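You operate a simulated robot arm through the tools that you are given. There is no shell and no other tool. Be economical: measure what you need, move in short steps, check, and stop when the job is done.

The job below is to be done with a simulated two-armed robot. You get a single attempt, and the scene is never put back.

## Task
Pick up the small ladle with one hand, pass it to the other hand and put it on the middle tier of the steel shelves.
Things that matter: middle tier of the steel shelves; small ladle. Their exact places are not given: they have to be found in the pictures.

The check looks at the end state, three seconds after you hand in, the way a careful person would. Anything else that was tipped, shoved, dropped, spilled or broken makes it a failure.

## Robot
Two 7-joint arms with four-finger grippers on one trunk, on a base that drives. Base frame: it is fixed to the floor where the robot stands at the start and does not move with it; the origin is under the middle of the robot, x ahead of it, y to its left, z up; the surface under the hand at the start is at about z = 0.88. Readings come in m, rad, newtons and seconds.
The left shoulder is at the start at [0.04, 0.181, 1.13], the right one opposite. With the tool pointing down near the work surface each hand reaches from about 0.32 to 0.84 m from the robot's upright axis, wherever it stands, measured 20 degrees to its own side. Places, roughly: middle tier of the steel shelves [-2, -4.2, 0.9]. Payload 3.67 kg a hand.
The tool frame of a hand sits at the grasp point between the pads (the TCP): z along the fingers, y along the line on which they close. The tips reach 0.028 m beyond it. The gripper opens to 0.112 m. The gripper's body begins 0.073 m behind the TCP.
Orientation is that of the tool frame in the base frame, as [roll, pitch, yaw] about the fixed x, y, z axes, in that order (R = Rz(yaw) Ry(pitch) Rx(roll)). With the fingers straight down and closing along the base's y, the tool's x points along the base's -x, its y along +y and its z along -z.

## Interface
- The arms move only by the tool move_arm. It takes "left_commands", "right_commands" or both (then of equal length, played together; a hand with none holds still); each is a list of rows, each an object (a shift or turn left out is 0, a gripper value left out holds the last) with "delta_pos": the shift along the tool's x, y, z in m, a list of three; "rot": the turn, a rotation vector about the tool's x, y, z in rad, a list of three; "jaw": the finger opening in m, from 0 to 0.112. In form: [{"delta_pos": [x, y, z], "rot": [ax, ay, az], "jaw": jaw}, ...]. A call has 1 to 8 rows; each row shifts and turns the commanded pose from where the row before left it, along the tool's axes as they then stand. Each row takes 0.2 s and may step no farther than 0.05 m and 0.15 rad from the row before; otherwise, or with a gripper value out of range, the whole call is refused. Where a pose cannot be reached the arm comes as near as it can. A force on the tool above 40 N (or 10 N above the force at the start of the call, whichever is more), or a blocked arm, ends the call early, and 0.2 s more pass. Each finger halts on what it meets, pressing with about 37 N; the grip force reading is that of the motor and also rises with nothing between the fingers. The clock runs only during rows and for 0.2 s after the last one: add rows that do not move to give the fingers time. It gives the time, the measured TCP pose, the force on the tool (base axes), the opening and the grip force at its end, in the units of the frame above (readings bear some noise), with the torque about the TCP (base axes, N m) and any sound that the robot's microphone picked up.
- Cameras (640 x 400 px; columns grow to the right, rows downward): "scene" is now at [0.1114, -0.0088, 1.3666]; the picture's right is [-0.09, -1.00, 0.00], its down [-0.48, 0.04, -0.87] and it looks along [0.87, -0.08, -0.48] (base axes); focal length 284 px, centre (320, 200). "left" rides on the left gripper at [0.06, 0.018, -0.104] in its tool frame; the picture's right is [-0.29, 0.96, 0.00], its down [-0.80, -0.24, -0.55] and it looks along [-0.53, -0.16, 0.83] (tool axes); focal length 234 px, centre (320, 200). "right" rides on the right gripper at [0.06, -0.018, -0.104] in its tool frame; the picture's right is [0.29, 0.96, 0.00], its down [-0.80, 0.24, -0.55] and it looks along [-0.53, 0.16, 0.83] (tool axes); focal length 234 px, centre (320, 200).
- grab_frame(camera): a new picture of that camera. The clock stands still meanwhile.
- lift_body(by): slides the trunk up (or, below 0, down) by that many m; the arms and the scene camera ride with it, the base frame stays. It gives what a move gives, with no picture.
- base_move(legs): drives the robot by 1 to 6 legs, each [ahead, left, turn to the left] in m, m and rad, along the robot's own axes; the way and the turn of a leg run together, so that a leg with both is an arc; at most 1.5 m and 3.142 rad a leg. The arms and the cameras ride along, it lands a little off, and it stops where it bumps. It gives what a move gives.
- head_to(pan, tilt): turns the head with the scene camera to pan (to the left, within 1.501 rad either way) and tilt (down, from -0.506 to 1.204), counted from straight ahead of the robot. It gives what a move gives.
- locate(camera, pixels): for up to 12 pixels [column, row] of the newest picture of that camera ("zoom" is the newest enlarged one), the place [x, y, z] in the base frame of the surface seen there, good to about 0.002 m. The clock stands still meanwhile.
- zoom(camera, box): a new picture of the part [left, top, right, bottom] of that camera's present view, enlarged. The clock stands still meanwhile.
- close_job(): hands the job in; it is judged then, once.

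Keep the steps short. Do not move on a guess: measure, check each grasp and each placing, and mend mistakes. In all there are 80 turns and 62 pictures (those below and enlarged ones count). Leave the grippers open and the arms clear of the work at the hand-in unless told otherwise, and finish with a single line.

The tools are called after ">>>" as name(argument=value, ...) on one line, values as JSON. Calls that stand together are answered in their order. move_arm: Moves the arms, as the interface text tells. Its arguments: {"type":"object","properties":{"left_commands":{"type":"array"},"right_commands":{"type":"array"}},"required":[]} The other tools are called the same way: lift_body (by) slides the trunk up or down; base_move (legs) drives the base; head_to (pan, tilt) turns the head that bears the scene camera; grab_frame (camera) takes a picture; locate (camera, pixels) gives the place of the surface under pixels of a picture; zoom (camera, box) takes an enlarged picture of a part of a camera's view; close_job () hands the job in.

At the start:

```text
t: 0.0
left_position: [0.4737, 0.179, 1.1818]
left_tool_rot: [3.14, 0.001, -3.138]
left_force: [0.1, 0.6, 0.2]
left_moment: [0.03, 0.01, -0.04]
left_width: 0.1122
left_grasp_force: 0.0
right_position: [0.5323, -0.2412, 1.2077]
right_tool_rot: [-3.141, 0.0, -3.14]
right_force: [-0.5, -0.2, -0.4]
right_moment: [0.02, -0.03, 0.03]
right_width: 0.1119
right_grasp_force: 0.1
trunk travel left (down, up): [-0.25, 0.264]
robot x, y, heading: [-0.0002, 0.0019, -0.001]
head pan, tilt: [-0.091, 0.506]
```

scene: 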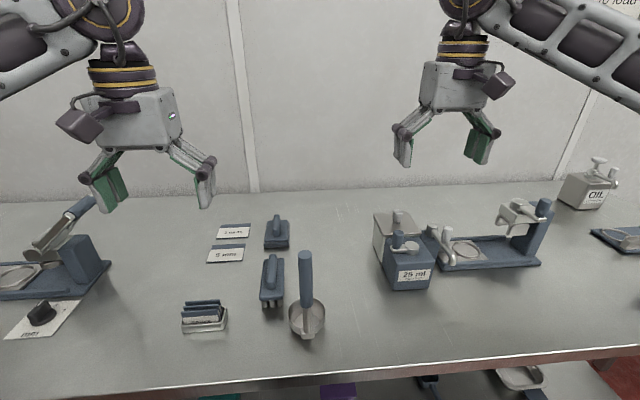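
right: 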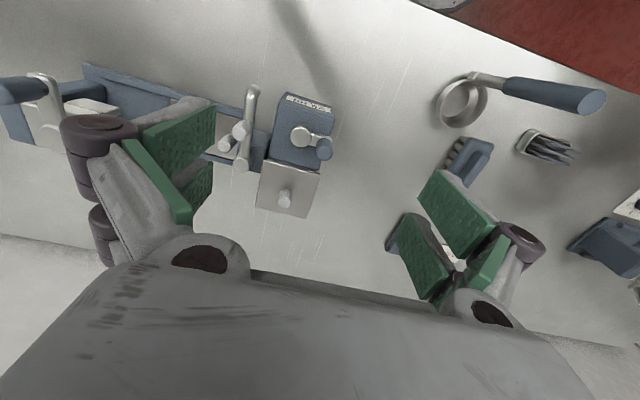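
left: 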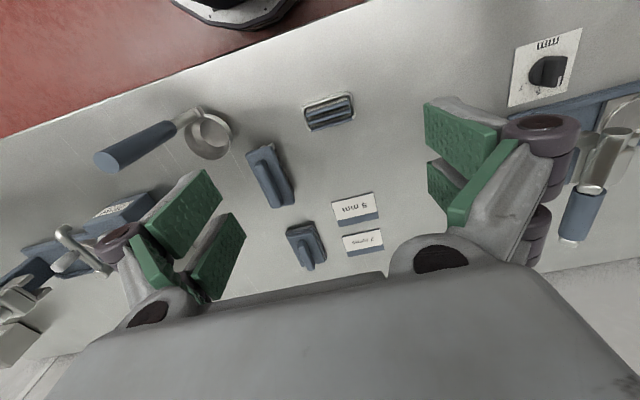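

The ladle seems to be the cup near (307,320) with its blue handle at (306,280) in the scene picture. I enlarge it and measure it.

>>> zoom(camera="scene", box=[220, 220, 400, 350])

>>> locate(camera="scene", pixels=[[306, 254], [306, 270], [306, 285], [306, 298], [307, 305], [307, 320], [292, 320], [323, 318], [307, 336], [345, 330], [272, 280], [400, 250]])

>>> locate(camera="right", pixels=[[590, 103], [560, 95], [530, 90], [508, 85], [490, 78], [475, 78], [460, 105], [442, 110], [462, 125], [480, 100], [500, 120], [440, 40]])

```text
3.08 times, centred on (310, 285) of scene
```

zoom: 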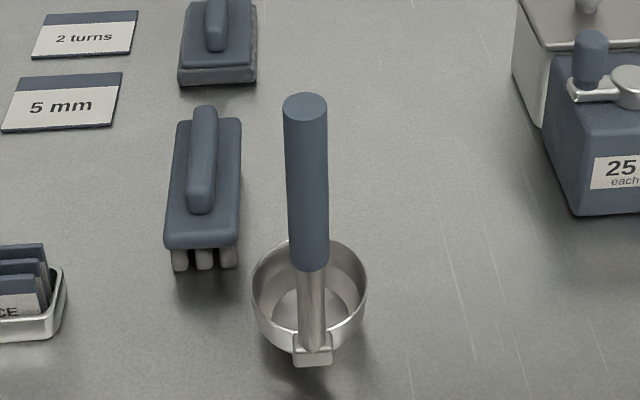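

```text
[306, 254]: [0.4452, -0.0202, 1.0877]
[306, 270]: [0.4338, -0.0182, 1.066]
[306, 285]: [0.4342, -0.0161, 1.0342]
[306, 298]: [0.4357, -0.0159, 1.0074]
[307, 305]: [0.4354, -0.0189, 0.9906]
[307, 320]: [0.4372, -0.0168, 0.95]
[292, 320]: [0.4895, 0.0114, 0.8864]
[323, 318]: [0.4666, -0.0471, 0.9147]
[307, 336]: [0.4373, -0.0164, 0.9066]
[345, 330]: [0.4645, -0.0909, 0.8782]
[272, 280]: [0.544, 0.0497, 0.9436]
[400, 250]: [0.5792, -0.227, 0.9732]
```

```text
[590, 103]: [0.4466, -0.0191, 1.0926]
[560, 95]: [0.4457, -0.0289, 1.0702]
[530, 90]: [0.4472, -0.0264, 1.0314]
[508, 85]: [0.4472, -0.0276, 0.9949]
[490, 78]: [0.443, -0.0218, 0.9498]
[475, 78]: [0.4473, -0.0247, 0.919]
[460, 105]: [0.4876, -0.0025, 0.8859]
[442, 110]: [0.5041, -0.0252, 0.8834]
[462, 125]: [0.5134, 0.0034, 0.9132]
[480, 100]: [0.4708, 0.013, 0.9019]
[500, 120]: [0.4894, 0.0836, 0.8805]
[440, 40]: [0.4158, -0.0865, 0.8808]
```

The ladle stands upright: the handle axis is near (0.445,-0.018), the top at z 1.092, and the cup ahead of it. Before choosing the grasp I look toward the shelves by turning the head right.

>>> head_to(pan=-1.5, tilt=0.15)

>>> grab_frame(camera="scene")

```text
t: 1.5
left_position: [0.4745, 0.1788, 1.1822]
left_tool_rot: [3.14, 0.0, -3.14]
left_force: [0.2, 0.2, -0.5]
left_moment: [0.01, 0.0, 0.02]
left_width: 0.1119
left_grasp_force: 0.1
right_position: [0.5324, -0.2413, 1.2072]
right_tool_rot: [-3.14, 0.0, 3.141]
right_force: [0.0, -0.4, 0.3]
right_moment: [-0.04, 0.0, 0.03]
right_width: 0.1122
right_grasp_force: 0.1
trunk travel left (down, up): [-0.25, 0.264]
robot x, y, heading: [0.0014, 0.0045, 0.001]
head pan, tilt: [-1.499, 0.15]
```

```text
57 pictures are left
```

scene: 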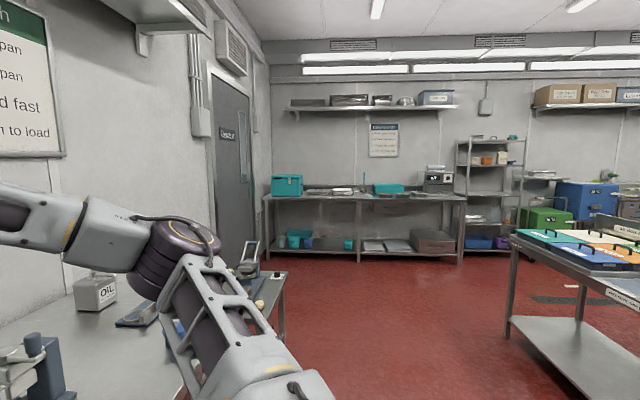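

The steel shelves are near (485,190). I enlarge them to see the tiers and what stands there.

>>> zoom(camera="scene", box=[430, 120, 560, 270])

>>> locate(camera="scene", pixels=[[458, 140], [525, 140], [463, 215], [480, 218], [490, 192], [488, 165], [480, 248], [490, 270], [400, 300], [512, 320], [465, 255], [490, 205]])

```text
2.67 times, centred on (495, 195) of scene
```

zoom: 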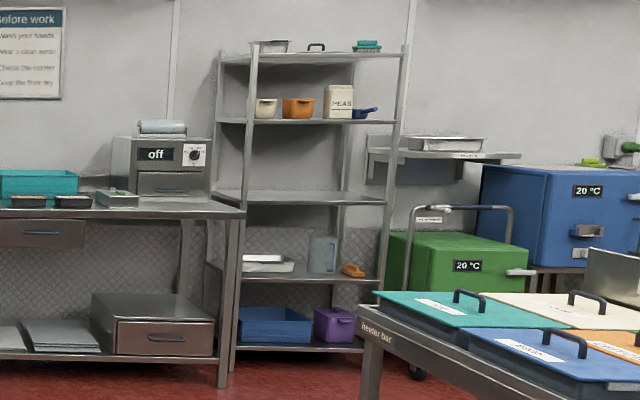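

```text
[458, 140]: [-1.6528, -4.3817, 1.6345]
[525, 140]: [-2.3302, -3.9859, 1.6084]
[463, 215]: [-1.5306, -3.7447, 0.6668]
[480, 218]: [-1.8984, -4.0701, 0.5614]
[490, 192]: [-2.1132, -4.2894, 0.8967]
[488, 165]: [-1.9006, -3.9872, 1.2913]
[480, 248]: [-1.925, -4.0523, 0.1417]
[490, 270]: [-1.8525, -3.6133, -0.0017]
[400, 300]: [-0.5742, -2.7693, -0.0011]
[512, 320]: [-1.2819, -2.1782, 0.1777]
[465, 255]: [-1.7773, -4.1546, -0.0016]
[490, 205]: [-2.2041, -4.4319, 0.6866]
```

The middle tier is the empty one at z≈0.897, with about 0.35 m of headroom. So the placing hand must come in level. The plan is:
- The left hand takes the top of the handle from above.
- The right hand takes the handle lower down, pointing ahead, and places it.

First I move the left hand over the handle axis (0.446,-0.018) and the right hand 0.1 m aside.

>>> move_arm(left_commands=[{"delta_pos": [0.0285, 0, 0]}, {"delta_pos": [0, -0.0394, 0]}, {"delta_pos": [0, -0.0394, 0]}, {"delta_pos": [0, -0.0394, 0]}, {"delta_pos": [0, -0.0394, 0]}, {"delta_pos": [0, -0.0394, 0]}, {}], right_commands=[{"delta_pos": [0, -0.04, 0]}, {"delta_pos": [0, -0.04, 0]}, {"delta_pos": [0, -0.03, 0]}, {}, {}, {}, {}])

>>> head_to(pan=0, tilt=0.5)

>>> grab_frame(camera="scene")

>>> grab_frame(camera="left")

```text
t: 3.1
left_position: [0.4467, -0.0186, 1.1812]
left_tool_rot: [-3.14, -0.001, -3.14]
left_force: [-1.0, 0.8, 1.2]
left_moment: [-0.02, 0.0, -0.01]
left_width: 0.1118
left_grasp_force: 0.0
right_position: [0.5318, -0.3501, 1.2064]
right_tool_rot: [3.141, 0.002, -3.141]
right_force: [0.0, 0.3, 0.5]
right_moment: [-0.02, 0.01, 0.0]
right_width: 0.1122
right_grasp_force: 0.1
trunk travel left (down, up): [-0.25, 0.264]
robot x, y, heading: [0.0015, 0.003, -0.002]
head pan, tilt: [-1.499, 0.15]
```

```text
t: 4.7
left_position: [0.4465, -0.0199, 1.1822]
left_tool_rot: [-3.141, 0.0, -3.14]
left_force: [0.5, -0.8, 0.2]
left_moment: [0.02, -0.03, -0.01]
left_width: 0.1121
left_grasp_force: 0.1
right_position: [0.5325, -0.3511, 1.2078]
right_tool_rot: [3.141, -0.001, 3.141]
right_force: [-0.3, -0.2, -0.2]
right_moment: [0.04, 0.04, -0.01]
right_width: 0.112
right_grasp_force: 0.1
trunk travel left (down, up): [-0.25, 0.264]
robot x, y, heading: [-0.0008, 0.0005, -0.003]
head pan, tilt: [0.0, 0.499]
```

```text
55 pictures are left
```

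scene: 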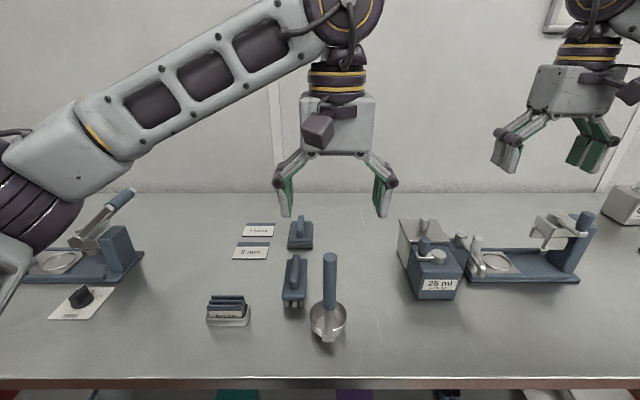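

```text
54 pictures are left
```

left: 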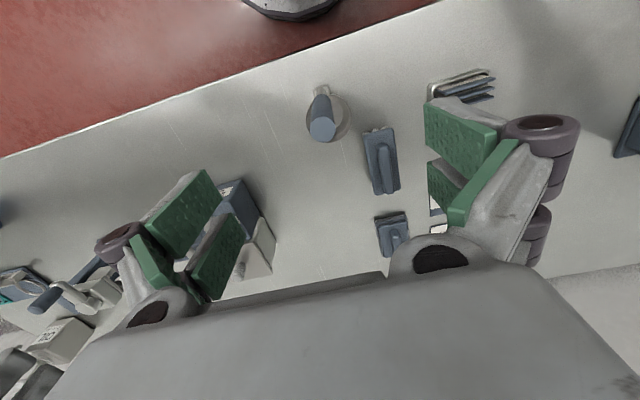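

The handle top shows at (322,130) in the left camera. I measure it to check the centring.

>>> locate(camera="left", pixels=[[322, 131], [312, 133], [332, 130], [322, 122], [322, 140]])

>>> locate(camera="scene", pixels=[[330, 253], [326, 270], [330, 270], [334, 270], [330, 330]])

```text
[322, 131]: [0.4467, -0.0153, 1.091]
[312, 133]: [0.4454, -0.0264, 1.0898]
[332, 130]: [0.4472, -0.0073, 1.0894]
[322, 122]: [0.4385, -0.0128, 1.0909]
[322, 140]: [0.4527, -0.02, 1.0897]
```

```text
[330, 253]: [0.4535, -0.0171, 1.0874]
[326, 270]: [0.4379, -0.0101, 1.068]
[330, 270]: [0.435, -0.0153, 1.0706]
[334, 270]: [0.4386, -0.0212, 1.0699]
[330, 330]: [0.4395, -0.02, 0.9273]
```

The axis is at about (0.446,-0.0165). I shift 3 mm and go down to TCP z 1.074, still open.

>>> move_arm(left_commands=[{"delta_pos": [0, 0.003, 0.036]}, {"delta_pos": [0, 0, 0.036]}, {"delta_pos": [0, 0, 0.036]}, {}])

>>> grab_frame(camera="scene")

```text
t: 5.7
left_position: [0.4454, -0.0138, 1.076]
left_tool_rot: [3.141, -0.001, -3.14]
left_force: [-0.4, -0.2, 0.4]
left_moment: [0.02, -0.02, 0.01]
left_width: 0.1121
left_grasp_force: 0.1
right_position: [0.5311, -0.3512, 1.2062]
right_tool_rot: [-3.141, 0.0, 3.141]
right_force: [0.4, 0.8, 0.6]
right_moment: [-0.04, 0.0, -0.02]
right_width: 0.1121
right_grasp_force: 0.0
trunk travel left (down, up): [-0.25, 0.264]
robot x, y, heading: [0.0003, 0.0007, 0.0]
head pan, tilt: [0.0, 0.499]
```

```text
53 pictures are left
```

scene: 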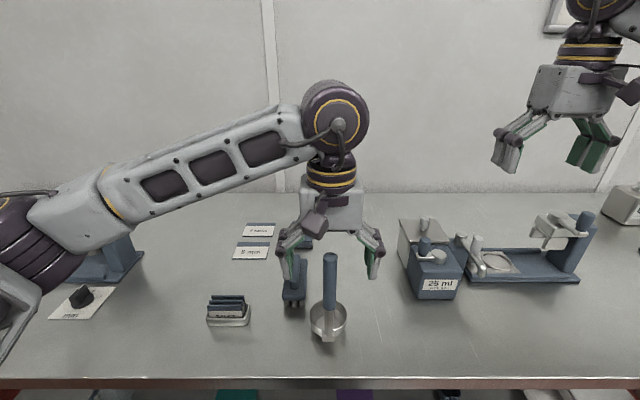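

The handle is centred between the fingers (columns 287 and 373, handle at 330). I close the left hand in stages.

>>> move_arm(left_commands=[{"jaw": 0.07}, {"jaw": 0.035}, {"jaw": 0.02}, {"jaw": 0.01}, {"jaw": 0.0}, {}])

>>> grab_frame(camera="left")

```text
t: 7.1
left_position: [0.4453, -0.0143, 1.0765]
left_tool_rot: [3.141, -0.001, 3.14]
left_force: [0.0, -0.4, 0.4]
left_moment: [0.0, -0.01, 0.02]
left_width: 0.0189
left_grasp_force: 37.1
right_position: [0.5313, -0.3511, 1.2066]
right_tool_rot: [-3.141, -0.001, -3.141]
right_force: [-0.5, 0.0, 0.9]
right_moment: [-0.01, 0.0, 0.01]
right_width: 0.1121
right_grasp_force: 0.0
trunk travel left (down, up): [-0.25, 0.264]
robot x, y, heading: [0.0027, 0.0009, 0.002]
head pan, tilt: [0.0, 0.499]
```

```text
52 pictures are left
```

left: 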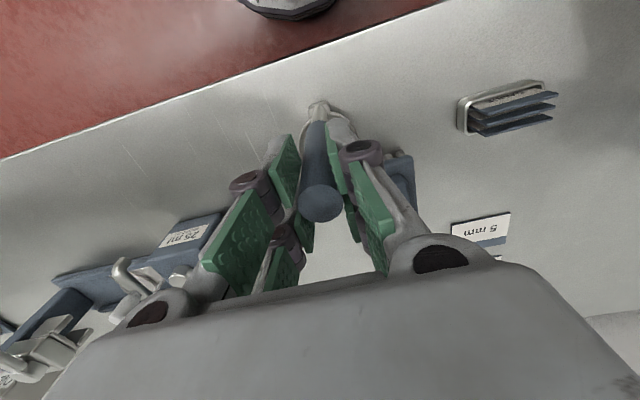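

The grip holds at 0.019 m with 37 N. I lift straight up 0.15 m and check.

>>> move_arm(left_commands=[{"delta_pos": [0, 0, -0.02]}, {"delta_pos": [0, 0, -0.03]}, {"delta_pos": [0, 0, -0.035]}, {"delta_pos": [0, 0, -0.035]}, {"delta_pos": [0, 0, -0.03]}, {}])

>>> grab_frame(camera="scene")

```text
t: 8.5
left_position: [0.4482, -0.0158, 1.2271]
left_tool_rot: [3.141, -0.003, 3.141]
left_force: [0.0, -0.4, -1.5]
left_moment: [-0.02, 0.04, -0.01]
left_width: 0.0183
left_grasp_force: 37.3
right_position: [0.5326, -0.3512, 1.2076]
right_tool_rot: [-3.141, -0.001, 3.141]
right_force: [0.0, 0.2, 0.3]
right_moment: [0.0, -0.01, -0.01]
right_width: 0.112
right_grasp_force: 0.1
trunk travel left (down, up): [-0.25, 0.264]
robot x, y, heading: [0.0016, 0.0036, 0.002]
head pan, tilt: [0.0, 0.499]
```

```text
51 pictures are left
```

scene: 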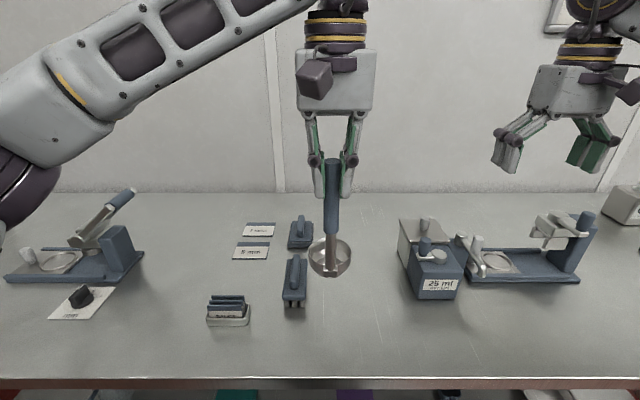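

The ladle hangs upright and clear. Before backing off the table to do the hand-over in free space, I check the floor to the right-rear and left-rear.

>>> head_to(pan=-1.5, tilt=0.5)

>>> grab_frame(camera="scene")

>>> locate(camera="scene", pixels=[[560, 250], [600, 200], [500, 230], [620, 300], [620, 360], [420, 250], [350, 200], [300, 300], [250, 180], [400, 200], [470, 350], [630, 390]])

>>> head_to(pan=1.5, tilt=0.5)

>>> grab_frame(camera="scene")

```text
t: 10.1
left_position: [0.4481, -0.0156, 1.2267]
left_tool_rot: [-3.141, 0.0, -3.14]
left_force: [0.3, 0.9, -1.4]
left_moment: [0.0, 0.05, 0.02]
left_width: 0.0185
left_grasp_force: 37.2
right_position: [0.5317, -0.3509, 1.2074]
right_tool_rot: [-3.141, 0.0, 3.141]
right_force: [0.2, -0.3, -0.4]
right_moment: [0.01, -0.01, -0.01]
right_width: 0.1117
right_grasp_force: 0.0
trunk travel left (down, up): [-0.25, 0.264]
robot x, y, heading: [0.002, -0.0009, 0.0]
head pan, tilt: [-1.499, 0.499]
```

```text
50 pictures are left
```

scene: 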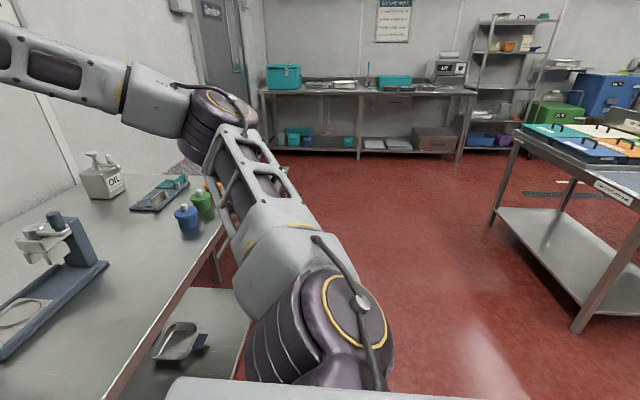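

```text
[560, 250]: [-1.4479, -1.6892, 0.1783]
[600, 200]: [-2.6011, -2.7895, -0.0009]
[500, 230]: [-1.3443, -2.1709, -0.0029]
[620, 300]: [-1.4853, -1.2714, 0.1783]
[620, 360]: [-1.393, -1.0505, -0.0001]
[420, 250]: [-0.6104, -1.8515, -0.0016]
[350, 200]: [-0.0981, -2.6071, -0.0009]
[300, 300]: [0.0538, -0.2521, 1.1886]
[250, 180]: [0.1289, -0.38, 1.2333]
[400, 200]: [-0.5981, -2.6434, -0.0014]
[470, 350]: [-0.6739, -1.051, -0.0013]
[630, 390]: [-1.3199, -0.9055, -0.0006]
```

```text
t: 12.7
left_position: [0.4485, -0.0155, 1.2268]
left_tool_rot: [3.14, 0.001, -3.14]
left_force: [0.5, 0.3, -1.6]
left_moment: [0.0, 0.03, 0.05]
left_width: 0.0184
left_grasp_force: 36.9
right_position: [0.5323, -0.3517, 1.2077]
right_tool_rot: [3.141, 0.001, 3.139]
right_force: [-0.5, -0.8, -0.3]
right_moment: [-0.01, 0.04, -0.01]
right_width: 0.112
right_grasp_force: 0.1
trunk travel left (down, up): [-0.25, 0.264]
robot x, y, heading: [0.0011, 0.002, 0.003]
head pan, tilt: [1.499, 0.499]
```

```text
49 pictures are left
```

scene: 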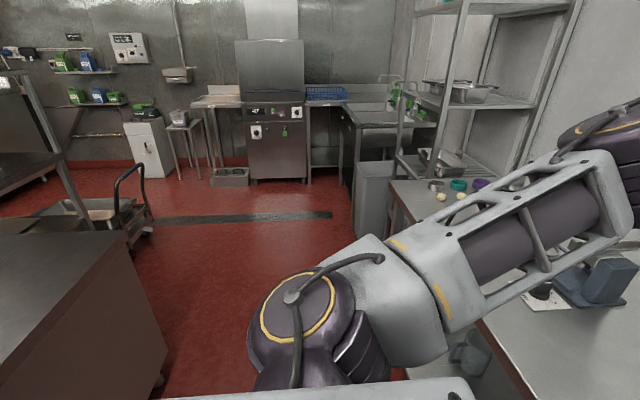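

A counter stands left-rear (edge near (125,235)–(165,350)). I measure it.

>>> locate(camera="scene", pixels=[[125, 235], [160, 340], [110, 250], [40, 330], [20, 380], [160, 385], [200, 330], [230, 390]])

```text
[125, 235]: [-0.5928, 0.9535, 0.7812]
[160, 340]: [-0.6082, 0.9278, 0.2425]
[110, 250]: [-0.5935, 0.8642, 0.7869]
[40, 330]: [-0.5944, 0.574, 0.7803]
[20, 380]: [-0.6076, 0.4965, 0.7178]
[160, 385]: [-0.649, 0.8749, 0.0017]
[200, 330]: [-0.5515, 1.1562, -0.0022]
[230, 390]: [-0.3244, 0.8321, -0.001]
```

The aisle is narrow: there is a counter at x<-0.59 behind. So I hand over here above the bench. First I pitch the right hand from pointing down to pointing ahead, in place.

>>> move_arm(right_commands=[{"rot": [0, -0.15, 0]}, {"rot": [0, -0.15, 0]}, {"rot": [0, -0.15, 0]}, {"rot": [0, -0.15, 0]}, {"rot": [0, -0.15, 0]}, {"rot": [0, -0.15, 0]}, {"rot": [0, -0.15, 0]}, {"rot": [0, -0.15, 0]}])

>>> head_to(pan=-0.2, tilt=0.4)

>>> move_arm(right_commands=[{"rot": [0, -0.1236, 0]}, {"rot": [0, -0.1236, 0]}, {"rot": [0, -0.1236, 0]}, {}])

>>> grab_frame(camera="scene")

```text
t: 14.5
left_position: [0.4483, -0.016, 1.2275]
left_tool_rot: [-3.14, -0.002, -3.141]
left_force: [0.0, 0.2, -1.7]
left_moment: [0.0, 0.02, 0.02]
left_width: 0.0186
left_grasp_force: 37.1
right_position: [0.5321, -0.3519, 1.2076]
right_tool_rot: [3.141, 1.202, -3.141]
right_force: [-0.4, 0.4, 0.1]
right_moment: [-0.02, 0.0, -0.01]
right_width: 0.112
right_grasp_force: 0.0
trunk travel left (down, up): [-0.25, 0.264]
robot x, y, heading: [-0.0025, -0.0022, 0.001]
head pan, tilt: [1.499, 0.499]
```

```text
t: 16.3
left_position: [0.4484, -0.0167, 1.2263]
left_tool_rot: [-3.141, 0.001, -3.14]
left_force: [-0.2, -0.1, -2.1]
left_moment: [0.03, 0.01, 0.01]
left_width: 0.0187
left_grasp_force: 37.4
right_position: [0.532, -0.3517, 1.207]
right_tool_rot: [3.14, 1.197, 3.139]
right_force: [-0.2, 0.2, -1.0]
right_moment: [0.01, 0.01, 0.01]
right_width: 0.112
right_grasp_force: 0.1
trunk travel left (down, up): [-0.25, 0.264]
robot x, y, heading: [-0.0033, -0.0006, -0.003]
head pan, tilt: [-0.201, 0.4]
```

```text
t: 17.3
left_position: [0.4478, -0.0152, 1.2257]
left_tool_rot: [-3.141, -0.001, -3.14]
left_force: [-0.7, 0.5, -2.0]
left_moment: [-0.01, 0.01, 0.03]
left_width: 0.0184
left_grasp_force: 36.7
right_position: [0.5339, -0.3516, 1.2067]
right_tool_rot: [2.481, 1.568, 2.482]
right_force: [-0.5, 0.9, -0.6]
right_moment: [0.02, -0.01, 0.01]
right_width: 0.1121
right_grasp_force: 0.0
trunk travel left (down, up): [-0.25, 0.264]
robot x, y, heading: [0.0004, 0.002, 0.003]
head pan, tilt: [-0.201, 0.4]
```

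```text
48 pictures are left
```

scene: 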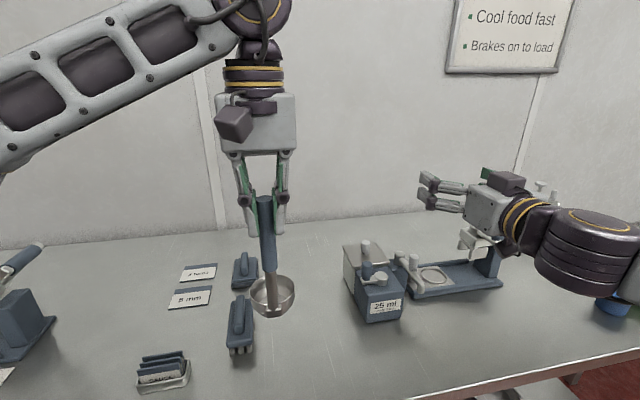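

I enlarge the right hand to understand its pose (the dark box appears on top).

>>> zoom(camera="scene", box=[390, 130, 640, 310])

>>> grab_frame(camera="right")

>>> locate(camera="zoom", pixels=[[85, 125], [85, 175], [300, 120], [250, 190], [260, 130], [330, 200]])

```text
2.22 times, centred on (515, 220) of scene
```

zoom: 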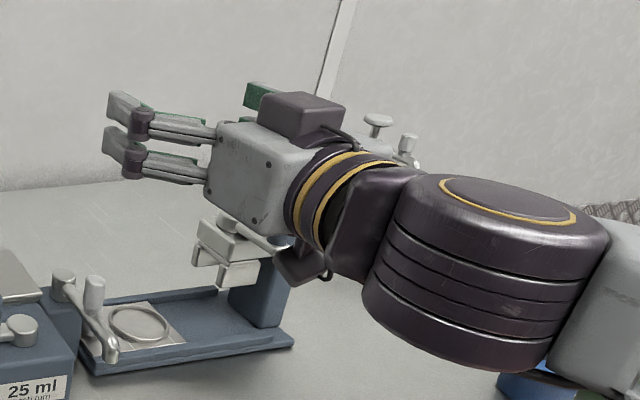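

```text
46 pictures are left
```

right: 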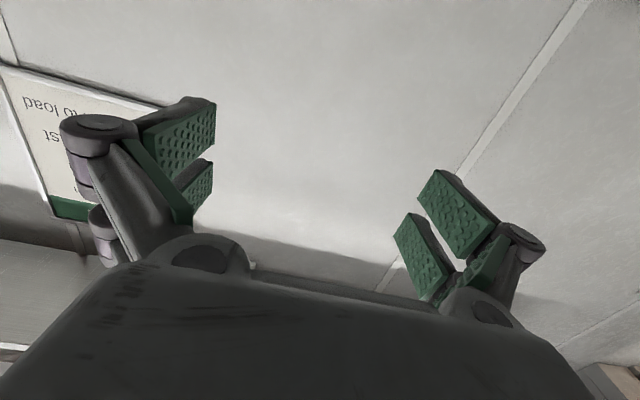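

```text
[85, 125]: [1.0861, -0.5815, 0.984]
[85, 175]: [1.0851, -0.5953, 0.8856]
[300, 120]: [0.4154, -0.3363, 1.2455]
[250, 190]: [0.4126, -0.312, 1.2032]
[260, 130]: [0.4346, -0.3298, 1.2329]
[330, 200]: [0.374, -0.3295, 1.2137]
```

The near finger seems to have two prongs. I measure how tall they are so the two hands do not touch.

>>> locate(camera="zoom", pixels=[[125, 98], [120, 112], [118, 138], [118, 155], [140, 115], [132, 178], [255, 87], [258, 104], [180, 128], [180, 165], [200, 180], [225, 200]])

>>> zoom(camera="scene", box=[200, 120, 330, 330])

>>> locate(camera="scene", pixels=[[262, 200], [265, 230], [268, 260], [270, 272], [271, 290], [274, 314], [247, 225], [281, 234], [281, 225], [248, 215]])

```text
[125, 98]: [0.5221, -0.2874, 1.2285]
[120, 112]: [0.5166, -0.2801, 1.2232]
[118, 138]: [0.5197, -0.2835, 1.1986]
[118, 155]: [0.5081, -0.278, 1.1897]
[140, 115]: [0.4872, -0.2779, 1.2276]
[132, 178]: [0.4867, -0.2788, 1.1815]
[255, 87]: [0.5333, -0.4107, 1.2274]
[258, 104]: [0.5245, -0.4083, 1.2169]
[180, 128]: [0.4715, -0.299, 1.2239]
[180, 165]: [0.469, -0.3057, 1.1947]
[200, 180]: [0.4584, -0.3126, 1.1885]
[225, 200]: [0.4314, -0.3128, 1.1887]
```

```text
1.90 times, centred on (265, 225) of scene
```

zoom: 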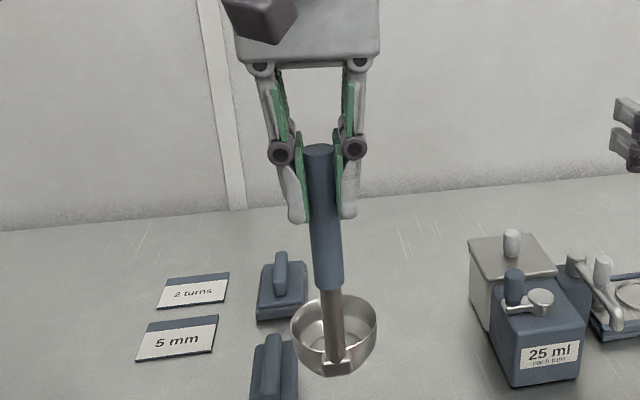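

```text
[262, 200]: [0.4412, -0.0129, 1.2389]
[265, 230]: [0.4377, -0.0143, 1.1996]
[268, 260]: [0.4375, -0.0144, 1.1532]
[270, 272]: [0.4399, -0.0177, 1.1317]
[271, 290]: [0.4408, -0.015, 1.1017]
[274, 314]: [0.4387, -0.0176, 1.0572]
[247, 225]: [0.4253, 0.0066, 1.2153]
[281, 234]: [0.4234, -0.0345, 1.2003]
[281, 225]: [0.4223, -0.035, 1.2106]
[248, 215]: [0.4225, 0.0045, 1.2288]
```

The prongs span ±0.025 m, the left fingertips end at z≈1.200, and the handle runs from 1.142 to 1.24. So the right hand should grip at z≈1.160. I move the left hand 0.1 m ahead to give the right arm room, and yaw the right hand 0.6 rad to the left.

>>> move_arm(left_commands=[{"delta_pos": [-0.025, 0, 0]}, {"delta_pos": [-0.025, 0, 0]}, {"delta_pos": [-0.025, 0, 0]}, {"delta_pos": [-0.025, 0, 0]}, {}], right_commands=[{"rot": [-0.15, 0, 0]}, {"rot": [-0.15, 0, 0]}, {"rot": [-0.15, 0, 0]}, {"rot": [-0.15, 0, 0]}, {}])

>>> move_arm(right_commands=[{"delta_pos": [0.0078, 0.0448, 0.0105]}, {"delta_pos": [0.0078, 0.0448, 0.0105]}, {"delta_pos": [0.0078, 0.0448, 0.0105]}, {"delta_pos": [0.0078, 0.0448, 0.0105]}, {"delta_pos": [0.0078, 0.0448, 0.0105]}, {"delta_pos": [0.0078, 0.0448, 0.0105]}, {}])

>>> grab_frame(camera="scene")

>>> grab_frame(camera="right")

```text
t: 18.5
left_position: [0.5447, -0.0143, 1.2246]
left_tool_rot: [3.14, 0.0, -3.141]
left_force: [0.7, 0.4, -1.2]
left_moment: [0.0, 0.04, 0.01]
left_width: 0.0184
left_grasp_force: 36.7
right_position: [0.5315, -0.3517, 1.2067]
right_tool_rot: [-0.764, 1.57, -0.167]
right_force: [-1.1, 0.1, 0.4]
right_moment: [0.0, 0.02, -0.01]
right_width: 0.1119
right_grasp_force: 0.1
trunk travel left (down, up): [-0.25, 0.264]
robot x, y, heading: [-0.0042, 0.0004, -0.002]
head pan, tilt: [-0.201, 0.4]
```

```text
t: 20.1
left_position: [0.5441, -0.0167, 1.2243]
left_tool_rot: [3.141, -0.001, -3.141]
left_force: [-0.4, -0.6, -1.3]
left_moment: [0.04, 0.01, -0.01]
left_width: 0.0183
left_grasp_force: 36.6
right_position: [0.5158, -0.1101, 1.1767]
right_tool_rot: [1.548, 1.569, 2.15]
right_force: [-1.0, -0.5, -0.5]
right_moment: [0.03, 0.0, 0.02]
right_width: 0.1122
right_grasp_force: 0.2
right hand out of reach, approached as far as the arm can: row 3, 4, 5, 6
trunk travel left (down, up): [-0.25, 0.264]
robot x, y, heading: [-0.0016, 0.0017, 0.006]
head pan, tilt: [-0.201, 0.4]
```

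```text
44 pictures are left
```

scene: 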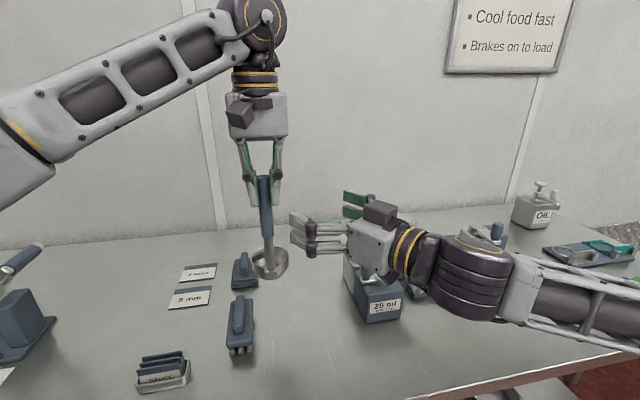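

```text
43 pictures are left
```

right: 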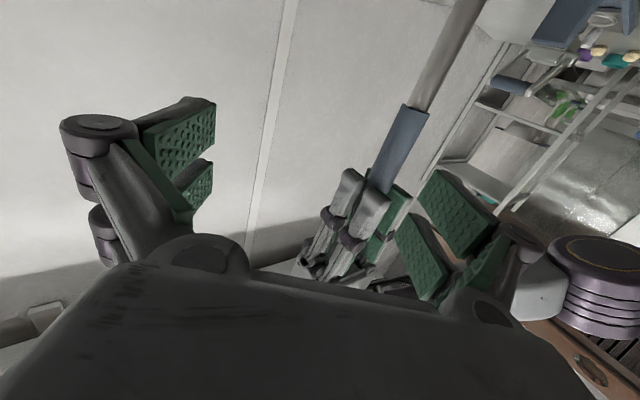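

The right arm cannot tuck that far back at this angle: it stopped at (0.516,-0.110,1.177). Pointing more to the left suits it better. I move the left hand 0.06 m left for room and then yaw the right hand another 0.6 rad.

>>> move_arm(left_commands=[{"delta_pos": [0, 0.03, 0]}, {"delta_pos": [0, 0.03, 0]}, {}, {}, {}, {}, {}], right_commands=[{}, {}, {"rot": [-0.15, 0, 0]}, {"rot": [-0.15, 0, 0]}, {"rot": [-0.15, 0, 0]}, {"rot": [-0.15, 0, 0]}, {}])

>>> grab_frame(camera="scene")

```text
t: 21.9
left_position: [0.5447, 0.0436, 1.2252]
left_tool_rot: [-3.141, -0.002, -3.141]
left_force: [-0.2, -0.1, -0.6]
left_moment: [-0.02, 0.04, -0.01]
left_width: 0.0182
left_grasp_force: 37.1
right_position: [0.5096, -0.0767, 1.092]
right_tool_rot: [1.645, 1.365, 2.816]
right_force: [-0.4, -0.6, -0.2]
right_moment: [0.01, -0.02, 0.03]
right_width: 0.1121
right_grasp_force: 0.0
right hand out of reach, approached as far as the arm can: row 5
trunk travel left (down, up): [-0.25, 0.264]
robot x, y, heading: [0.0023, 0.0011, 0.001]
head pan, tilt: [-0.201, 0.4]
stopped in row 7 (right hand): the arm was blocked; the commanded pose is now the measured one
```

```text
42 pictures are left
```

scene: 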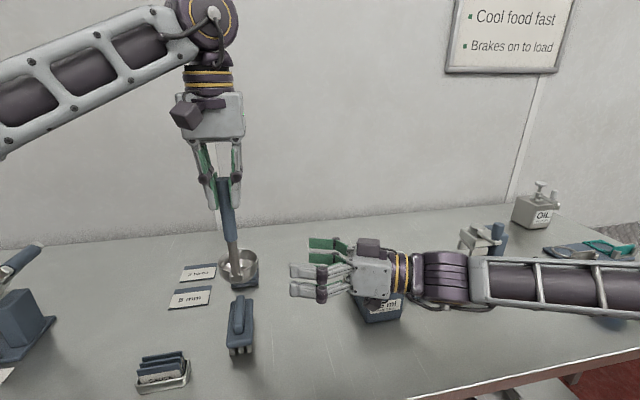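

The right arm reported being blocked at z 1.092. I look closely for contact with the "25 ml" box or the stand.

>>> zoom(camera="scene", box=[280, 200, 520, 350])

>>> locate(camera="zoom", pixels=[[270, 290], [250, 230], [330, 275], [100, 255], [420, 230], [420, 265], [560, 270]])

```text
2.67 times, centred on (400, 275) of scene
```

zoom: 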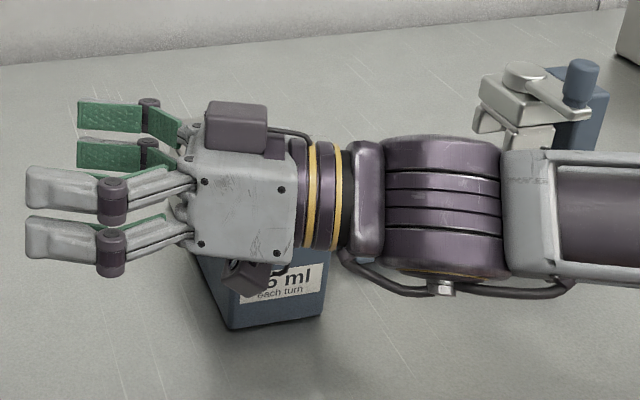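

```text
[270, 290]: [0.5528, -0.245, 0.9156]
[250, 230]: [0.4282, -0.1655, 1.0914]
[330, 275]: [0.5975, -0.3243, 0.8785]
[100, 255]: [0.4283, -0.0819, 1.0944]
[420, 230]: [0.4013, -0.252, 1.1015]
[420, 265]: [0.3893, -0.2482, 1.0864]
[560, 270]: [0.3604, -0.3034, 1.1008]
```

No contact shows: the lower camera box is in front of the box, which begins at x≥0.55. I raise the right hand about 0.08 m and take out its 0.2 rad roll.

>>> move_arm(right_commands=[{"delta_pos": [-0.039, 0.008, 0]}, {"delta_pos": [-0.039, 0.008, 0]}, {"rot": [0, 0, -0.1]}, {"rot": [0, 0, -0.1]}, {}])

>>> grab_frame(camera="scene")

```text
t: 23.1
left_position: [0.5456, 0.0453, 1.2248]
left_tool_rot: [3.141, 0.0, 3.141]
left_force: [0.1, -0.6, -1.3]
left_moment: [-0.03, 0.04, 0.01]
left_width: 0.0183
left_grasp_force: 37.0
right_position: [0.5119, -0.0757, 1.1705]
right_tool_rot: [2.864, 1.554, -2.249]
right_force: [0.0, 0.2, -0.2]
right_moment: [-0.01, -0.01, -0.03]
right_width: 0.1119
right_grasp_force: 0.0
trunk travel left (down, up): [-0.25, 0.264]
robot x, y, heading: [0.0036, 0.001, 0.0]
head pan, tilt: [-0.201, 0.4]
```

```text
40 pictures are left
```

scene: 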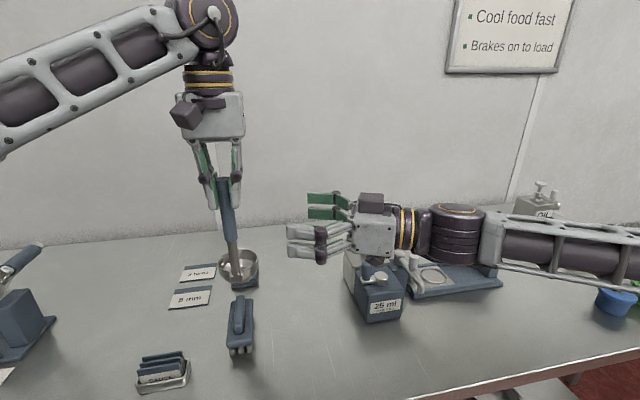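

Nothing has been displaced. The right hand points along (0.39,0.92) at (0.512,-0.076,1.171). I lower it to z 1.160 and line the ladle up with its axis. Then I bring the ladle most of the way in between the open right fingers with the left hand.

>>> move_arm(left_commands=[{"delta_pos": [-0.0151, -0.0064, 0]}, {"delta_pos": [0.0117, -0.0276, 0]}, {"delta_pos": [0.0117, -0.0276, 0]}, {}], right_commands=[{"delta_pos": [0.0105, 0, 0]}, {}, {}, {}])

>>> grab_frame(camera="scene")

>>> grab_frame(camera="right")

```text
t: 24.1
left_position: [0.5363, -0.0159, 1.2267]
left_tool_rot: [-3.139, -0.001, -3.14]
left_force: [-0.4, 0.6, -1.6]
left_moment: [-0.03, 0.05, 0.02]
left_width: 0.0187
left_grasp_force: 36.6
right_position: [0.5113, -0.0747, 1.161]
right_tool_rot: [2.828, 1.553, -2.285]
right_force: [-0.4, 0.7, -1.1]
right_moment: [-0.01, 0.0, 0.01]
right_width: 0.1119
right_grasp_force: 0.0
trunk travel left (down, up): [-0.25, 0.264]
robot x, y, heading: [-0.0018, 0.0019, -0.0]
head pan, tilt: [-0.201, 0.4]
```

```text
39 pictures are left
```

scene: 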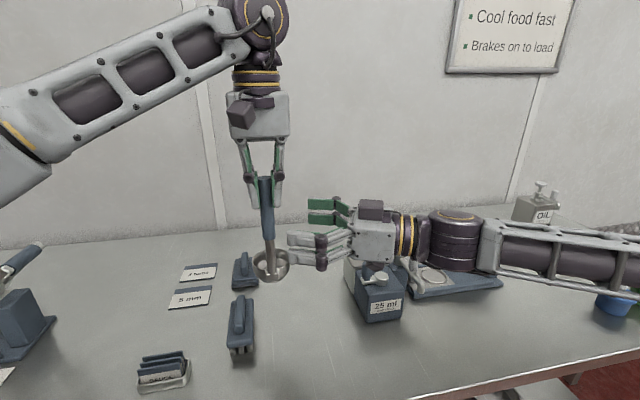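

```text
38 pictures are left
```

right: 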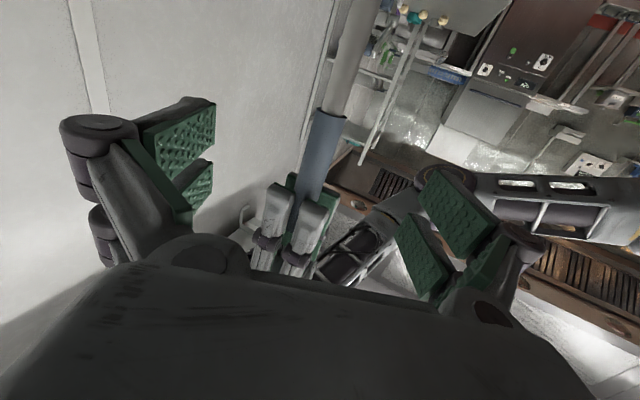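

The handle is centred between the right pads in the right camera view. 0.064 m remain, and I bring it in.

>>> move_arm(left_commands=[{"delta_pos": [0.0083, -0.0196, 0]}, {"delta_pos": [0.0083, -0.0196, 0]}, {"delta_pos": [0.0083, -0.0196, 0]}, {}])

>>> zoom(camera="scene", box=[200, 120, 420, 300])

>>> grab_frame(camera="right")

```text
t: 25.1
left_position: [0.5112, -0.0751, 1.2246]
left_tool_rot: [-3.14, -0.001, -3.139]
left_force: [0.6, 0.6, -1.3]
left_moment: [-0.01, 0.03, 0.03]
left_width: 0.0185
left_grasp_force: 37.7
right_position: [0.5109, -0.0751, 1.1596]
right_tool_rot: [2.822, 1.553, -2.291]
right_force: [-0.1, 0.4, 0.7]
right_moment: [-0.01, 0.02, -0.02]
right_width: 0.112
right_grasp_force: 0.0
trunk travel left (down, up): [-0.25, 0.264]
robot x, y, heading: [-0.0015, 0.0024, 0.003]
head pan, tilt: [-0.201, 0.4]
```

```text
2.22 times, centred on (310, 210) of scene
```

zoom: 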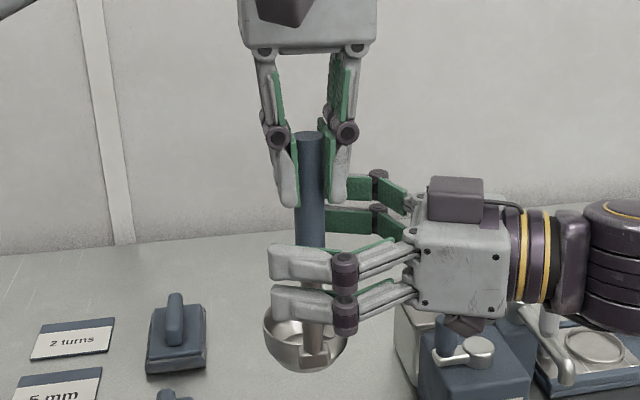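

```text
36 pictures are left
```

right: 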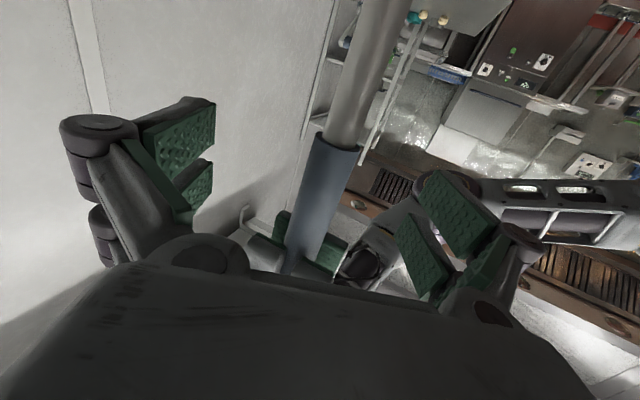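

The handle sits between the right pads, with the left fingers above and no contact. I close the right hand in stages.

>>> move_arm(right_commands=[{"jaw": 0.07}, {"jaw": 0.035}, {"jaw": 0.022}, {"jaw": 0.012}, {"jaw": 0.0}, {}])

>>> zoom(camera="scene", box=[200, 120, 420, 300])

```text
t: 26.5
left_position: [0.511, -0.0759, 1.2245]
left_tool_rot: [-3.141, 0.001, -3.139]
left_force: [3.3, -2.1, -1.2]
left_moment: [-0.08, -0.06, -0.06]
left_width: 0.0184
left_grasp_force: 37.1
right_position: [0.5107, -0.0758, 1.1604]
right_tool_rot: [2.819, 1.555, -2.291]
right_force: [-2.9, 2.1, -0.2]
right_moment: [-0.01, -0.07, -0.01]
right_width: 0.02
right_grasp_force: 37.5
trunk travel left (down, up): [-0.25, 0.264]
robot x, y, heading: [0.0007, -0.0006, 0.001]
head pan, tilt: [-0.201, 0.4]
```

```text
2.22 times, centred on (310, 210) of scene
```

zoom: 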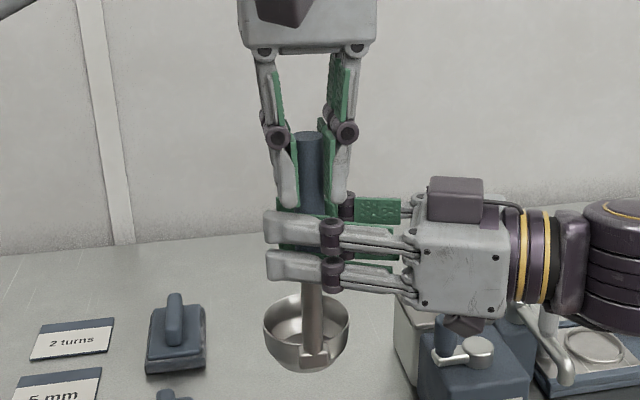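

The right hand holds the handle at 0.020 m with 37 N. I open the left hand only to 0.05, so as not to reach over the right wrist, then raise it.

>>> move_arm(left_commands=[{"jaw": 0.03}, {"jaw": 0.05}, {}, {"delta_pos": [0, 0, -0.02]}, {"delta_pos": [0, 0, -0.04]}, {"delta_pos": [0, 0, -0.04]}, {}])

>>> grab_frame(camera="scene")

```text
t: 28.1
left_position: [0.5124, -0.0757, 1.3248]
left_tool_rot: [-3.141, -0.001, -3.142]
left_force: [-0.6, 0.3, 0.7]
left_moment: [0.0, -0.02, 0.01]
left_width: 0.05
left_grasp_force: 0.1
right_position: [0.5119, -0.0742, 1.1605]
right_tool_rot: [2.789, 1.554, -2.326]
right_force: [-0.1, 1.1, 0.5]
right_moment: [-0.01, 0.06, 0.02]
right_width: 0.0203
right_grasp_force: 37.0
trunk travel left (down, up): [-0.25, 0.264]
robot x, y, heading: [0.0015, 0.0072, 0.001]
head pan, tilt: [-0.201, 0.4]
```

```text
34 pictures are left
```

scene: 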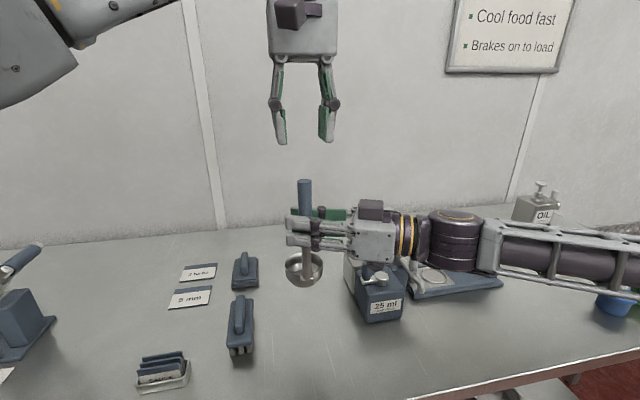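

The hand-over worked: the right hand holds the ladle alone. I move the left hand away to its own side, then raise the trunk 0.2 m so that everything clears the bench items when turning.

>>> move_arm(left_commands=[{"delta_pos": [0.01, 0.045, 0]}, {"delta_pos": [0.01, 0.045, 0]}, {"delta_pos": [0.01, 0.045, 0]}, {"delta_pos": [0.01, 0.045, 0]}, {"delta_pos": [0.01, 0.045, 0]}, {"delta_pos": [0.01, 0.045, 0], "jaw": 0.1}, {}])

>>> lift_body(by=0.2)

>>> head_to(pan=-1.3, tilt=0.6)

>>> grab_frame(camera="scene")

```text
t: 29.7
left_position: [0.4529, 0.1939, 1.323]
left_tool_rot: [3.139, -0.002, -3.141]
left_force: [0.3, 0.0, -1.0]
left_moment: [0.03, -0.01, -0.01]
left_width: 0.0998
left_grasp_force: 0.1
right_position: [0.513, -0.0767, 1.1612]
right_tool_rot: [2.735, 1.556, -2.376]
right_force: [1.2, -0.3, 0.3]
right_moment: [0.05, 0.04, 0.01]
right_width: 0.0204
right_grasp_force: 37.3
trunk travel left (down, up): [-0.25, 0.264]
robot x, y, heading: [0.004, -0.0, -0.001]
head pan, tilt: [-0.201, 0.4]
```

```text
t: 31.8
left_position: [0.4504, 0.1937, 1.524]
left_tool_rot: [3.141, 0.0, -3.141]
left_force: [-0.2, -0.5, 0.0]
left_moment: [0.0, 0.0, 0.02]
left_width: 0.1
left_grasp_force: 0.2
right_position: [0.5127, -0.0749, 1.3607]
right_tool_rot: [2.803, 1.556, -2.308]
right_force: [0.3, -0.3, -0.5]
right_moment: [0.02, 0.04, -0.04]
right_width: 0.02
right_grasp_force: 37.2
trunk travel left (down, up): [-0.45, 0.064]
robot x, y, heading: [-0.0036, -0.0002, 0.0]
head pan, tilt: [-0.201, 0.4]
```

```text
t: 33.2
left_position: [0.4497, 0.1949, 1.5234]
left_tool_rot: [3.141, -0.001, 3.141]
left_force: [0.1, 0.7, 0.2]
left_moment: [0.01, 0.01, 0.03]
left_width: 0.0999
left_grasp_force: 0.1
right_position: [0.511, -0.076, 1.3603]
right_tool_rot: [2.807, 1.554, -2.306]
right_force: [-0.4, -0.2, -1.4]
right_moment: [0.01, 0.07, -0.01]
right_width: 0.02
right_grasp_force: 36.6
trunk travel left (down, up): [-0.45, 0.064]
robot x, y, heading: [0.0013, -0.0047, 0.002]
head pan, tilt: [-1.3, 0.6]
```

```text
33 pictures are left
```

scene: 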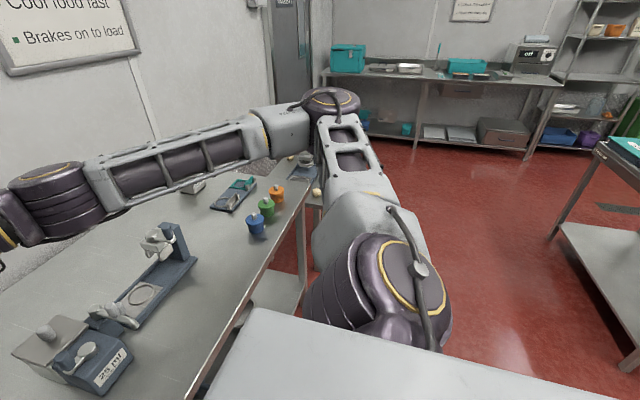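

The right elbow is well above the bench items. I back off 0.08 m and turn right 90° to face along the aisle (−y).

>>> base_move(legs=[[-0.08, 0, 0], [0, 0, -0.8], [0, 0, -0.77]])

>>> head_to(pan=-0.4, tilt=0.45)

>>> grab_frame(camera="scene")

```text
t: 38.8
left_position: [0.1142, -0.4498, 1.5242]
left_tool_rot: [-3.142, 0.002, 1.575]
left_force: [0.8, -0.5, -0.4]
left_moment: [0.0, 0.02, 0.02]
left_width: 0.1002
left_grasp_force: 0.1
right_position: [-0.1552, -0.5118, 1.3615]
right_tool_rot: [2.823, 1.556, 2.428]
right_force: [0.8, 0.6, -1.5]
right_moment: [0.05, 0.03, -0.03]
right_width: 0.0201
right_grasp_force: 37.1
trunk travel left (down, up): [-0.45, 0.064]
robot x, y, heading: [-0.0829, 0.0045, -1.567]
head pan, tilt: [-1.3, 0.6]
```

```text
t: 40.0
left_position: [0.114, -0.45, 1.5234]
left_tool_rot: [-3.141, 0.002, 1.577]
left_force: [0.9, 0.5, 0.1]
left_moment: [0.04, 0.0, 0.01]
left_width: 0.1001
left_grasp_force: 0.0
right_position: [-0.155, -0.5124, 1.3598]
right_tool_rot: [2.819, 1.554, 2.423]
right_force: [0.2, 0.8, -0.7]
right_moment: [0.01, -0.01, 0.0]
right_width: 0.02
right_grasp_force: 37.1
trunk travel left (down, up): [-0.45, 0.064]
robot x, y, heading: [-0.082, -0.0034, -1.571]
head pan, tilt: [-0.4, 0.45]
```

```text
32 pictures are left
```

scene: 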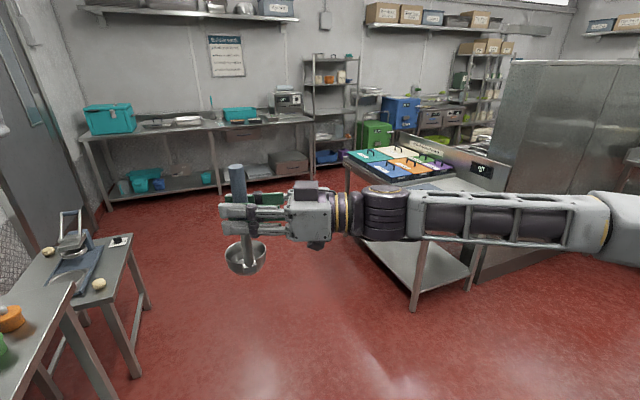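

The shelf unit is at (330,110). Before driving ahead I measure obstacles on the right: the cart legs, the tall cabinet and the bench corner on the left.

>>> locate(camera="scene", pixels=[[413, 308], [345, 165], [480, 255], [510, 100], [600, 120], [630, 160], [130, 375], [150, 305], [310, 180], [365, 260], [210, 188], [630, 190]])

```text
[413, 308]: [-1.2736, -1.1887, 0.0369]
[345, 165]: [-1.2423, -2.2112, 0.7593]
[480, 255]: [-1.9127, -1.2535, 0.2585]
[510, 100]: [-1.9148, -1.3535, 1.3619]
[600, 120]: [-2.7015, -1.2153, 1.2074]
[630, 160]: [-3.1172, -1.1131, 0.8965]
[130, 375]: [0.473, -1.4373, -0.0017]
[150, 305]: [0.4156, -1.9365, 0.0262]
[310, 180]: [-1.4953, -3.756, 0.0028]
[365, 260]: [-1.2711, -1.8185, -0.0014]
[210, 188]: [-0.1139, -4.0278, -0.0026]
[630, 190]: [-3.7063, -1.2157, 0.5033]
```

The way is clear: x runs from -1.24 to 0.37 in the aisle, the cart's far side is at y≈-2.25 and the bench front at y≈-3.75. I drive ahead in two legs to about (-0.25,-2.85).

>>> base_move(legs=[[1.4, 0, 0], [1.45, -0.2, 0]])

>>> head_to(pan=-1.1, tilt=0.35)

>>> grab_frame(camera="scene")

```text
t: 54.1
left_position: [-0.0782, -3.2875, 1.5252]
left_tool_rot: [3.142, 0.0, 1.564]
left_force: [0.3, -0.6, 0.5]
left_moment: [-0.02, -0.03, 0.01]
left_width: 0.0999
left_grasp_force: 0.1
right_position: [-0.3503, -3.3476, 1.3611]
right_tool_rot: [2.836, 1.555, 2.429]
right_force: [-0.7, -0.2, -0.7]
right_moment: [0.02, 0.0, -0.02]
right_width: 0.0204
right_grasp_force: 36.7
trunk travel left (down, up): [-0.45, 0.064]
robot x, y, heading: [-0.2702, -2.8347, -1.578]
head pan, tilt: [-0.4, 0.45]
```

```text
t: 55.2
left_position: [-0.079, -3.2893, 1.5239]
left_tool_rot: [-3.142, -0.002, 1.564]
left_force: [0.8, -0.3, 0.4]
left_moment: [0.02, 0.02, -0.02]
left_width: 0.1001
left_grasp_force: 0.2
right_position: [-0.351, -3.3484, 1.3612]
right_tool_rot: [2.829, 1.556, 2.42]
right_force: [-0.6, -0.4, -0.5]
right_moment: [0.03, -0.01, 0.01]
right_width: 0.0198
right_grasp_force: 36.1
trunk travel left (down, up): [-0.45, 0.064]
robot x, y, heading: [-0.2721, -2.8407, -1.577]
head pan, tilt: [-1.1, 0.351]
```

```text
31 pictures are left
```

scene: 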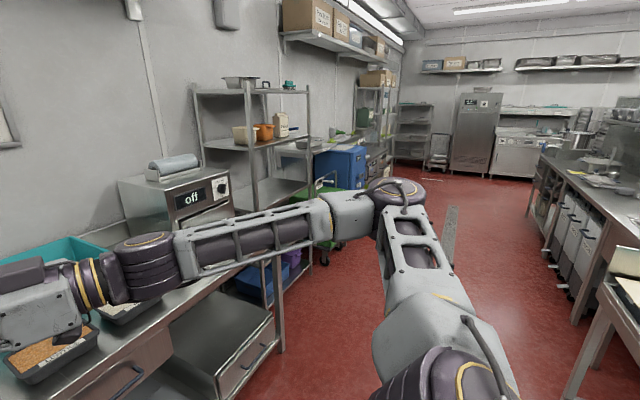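

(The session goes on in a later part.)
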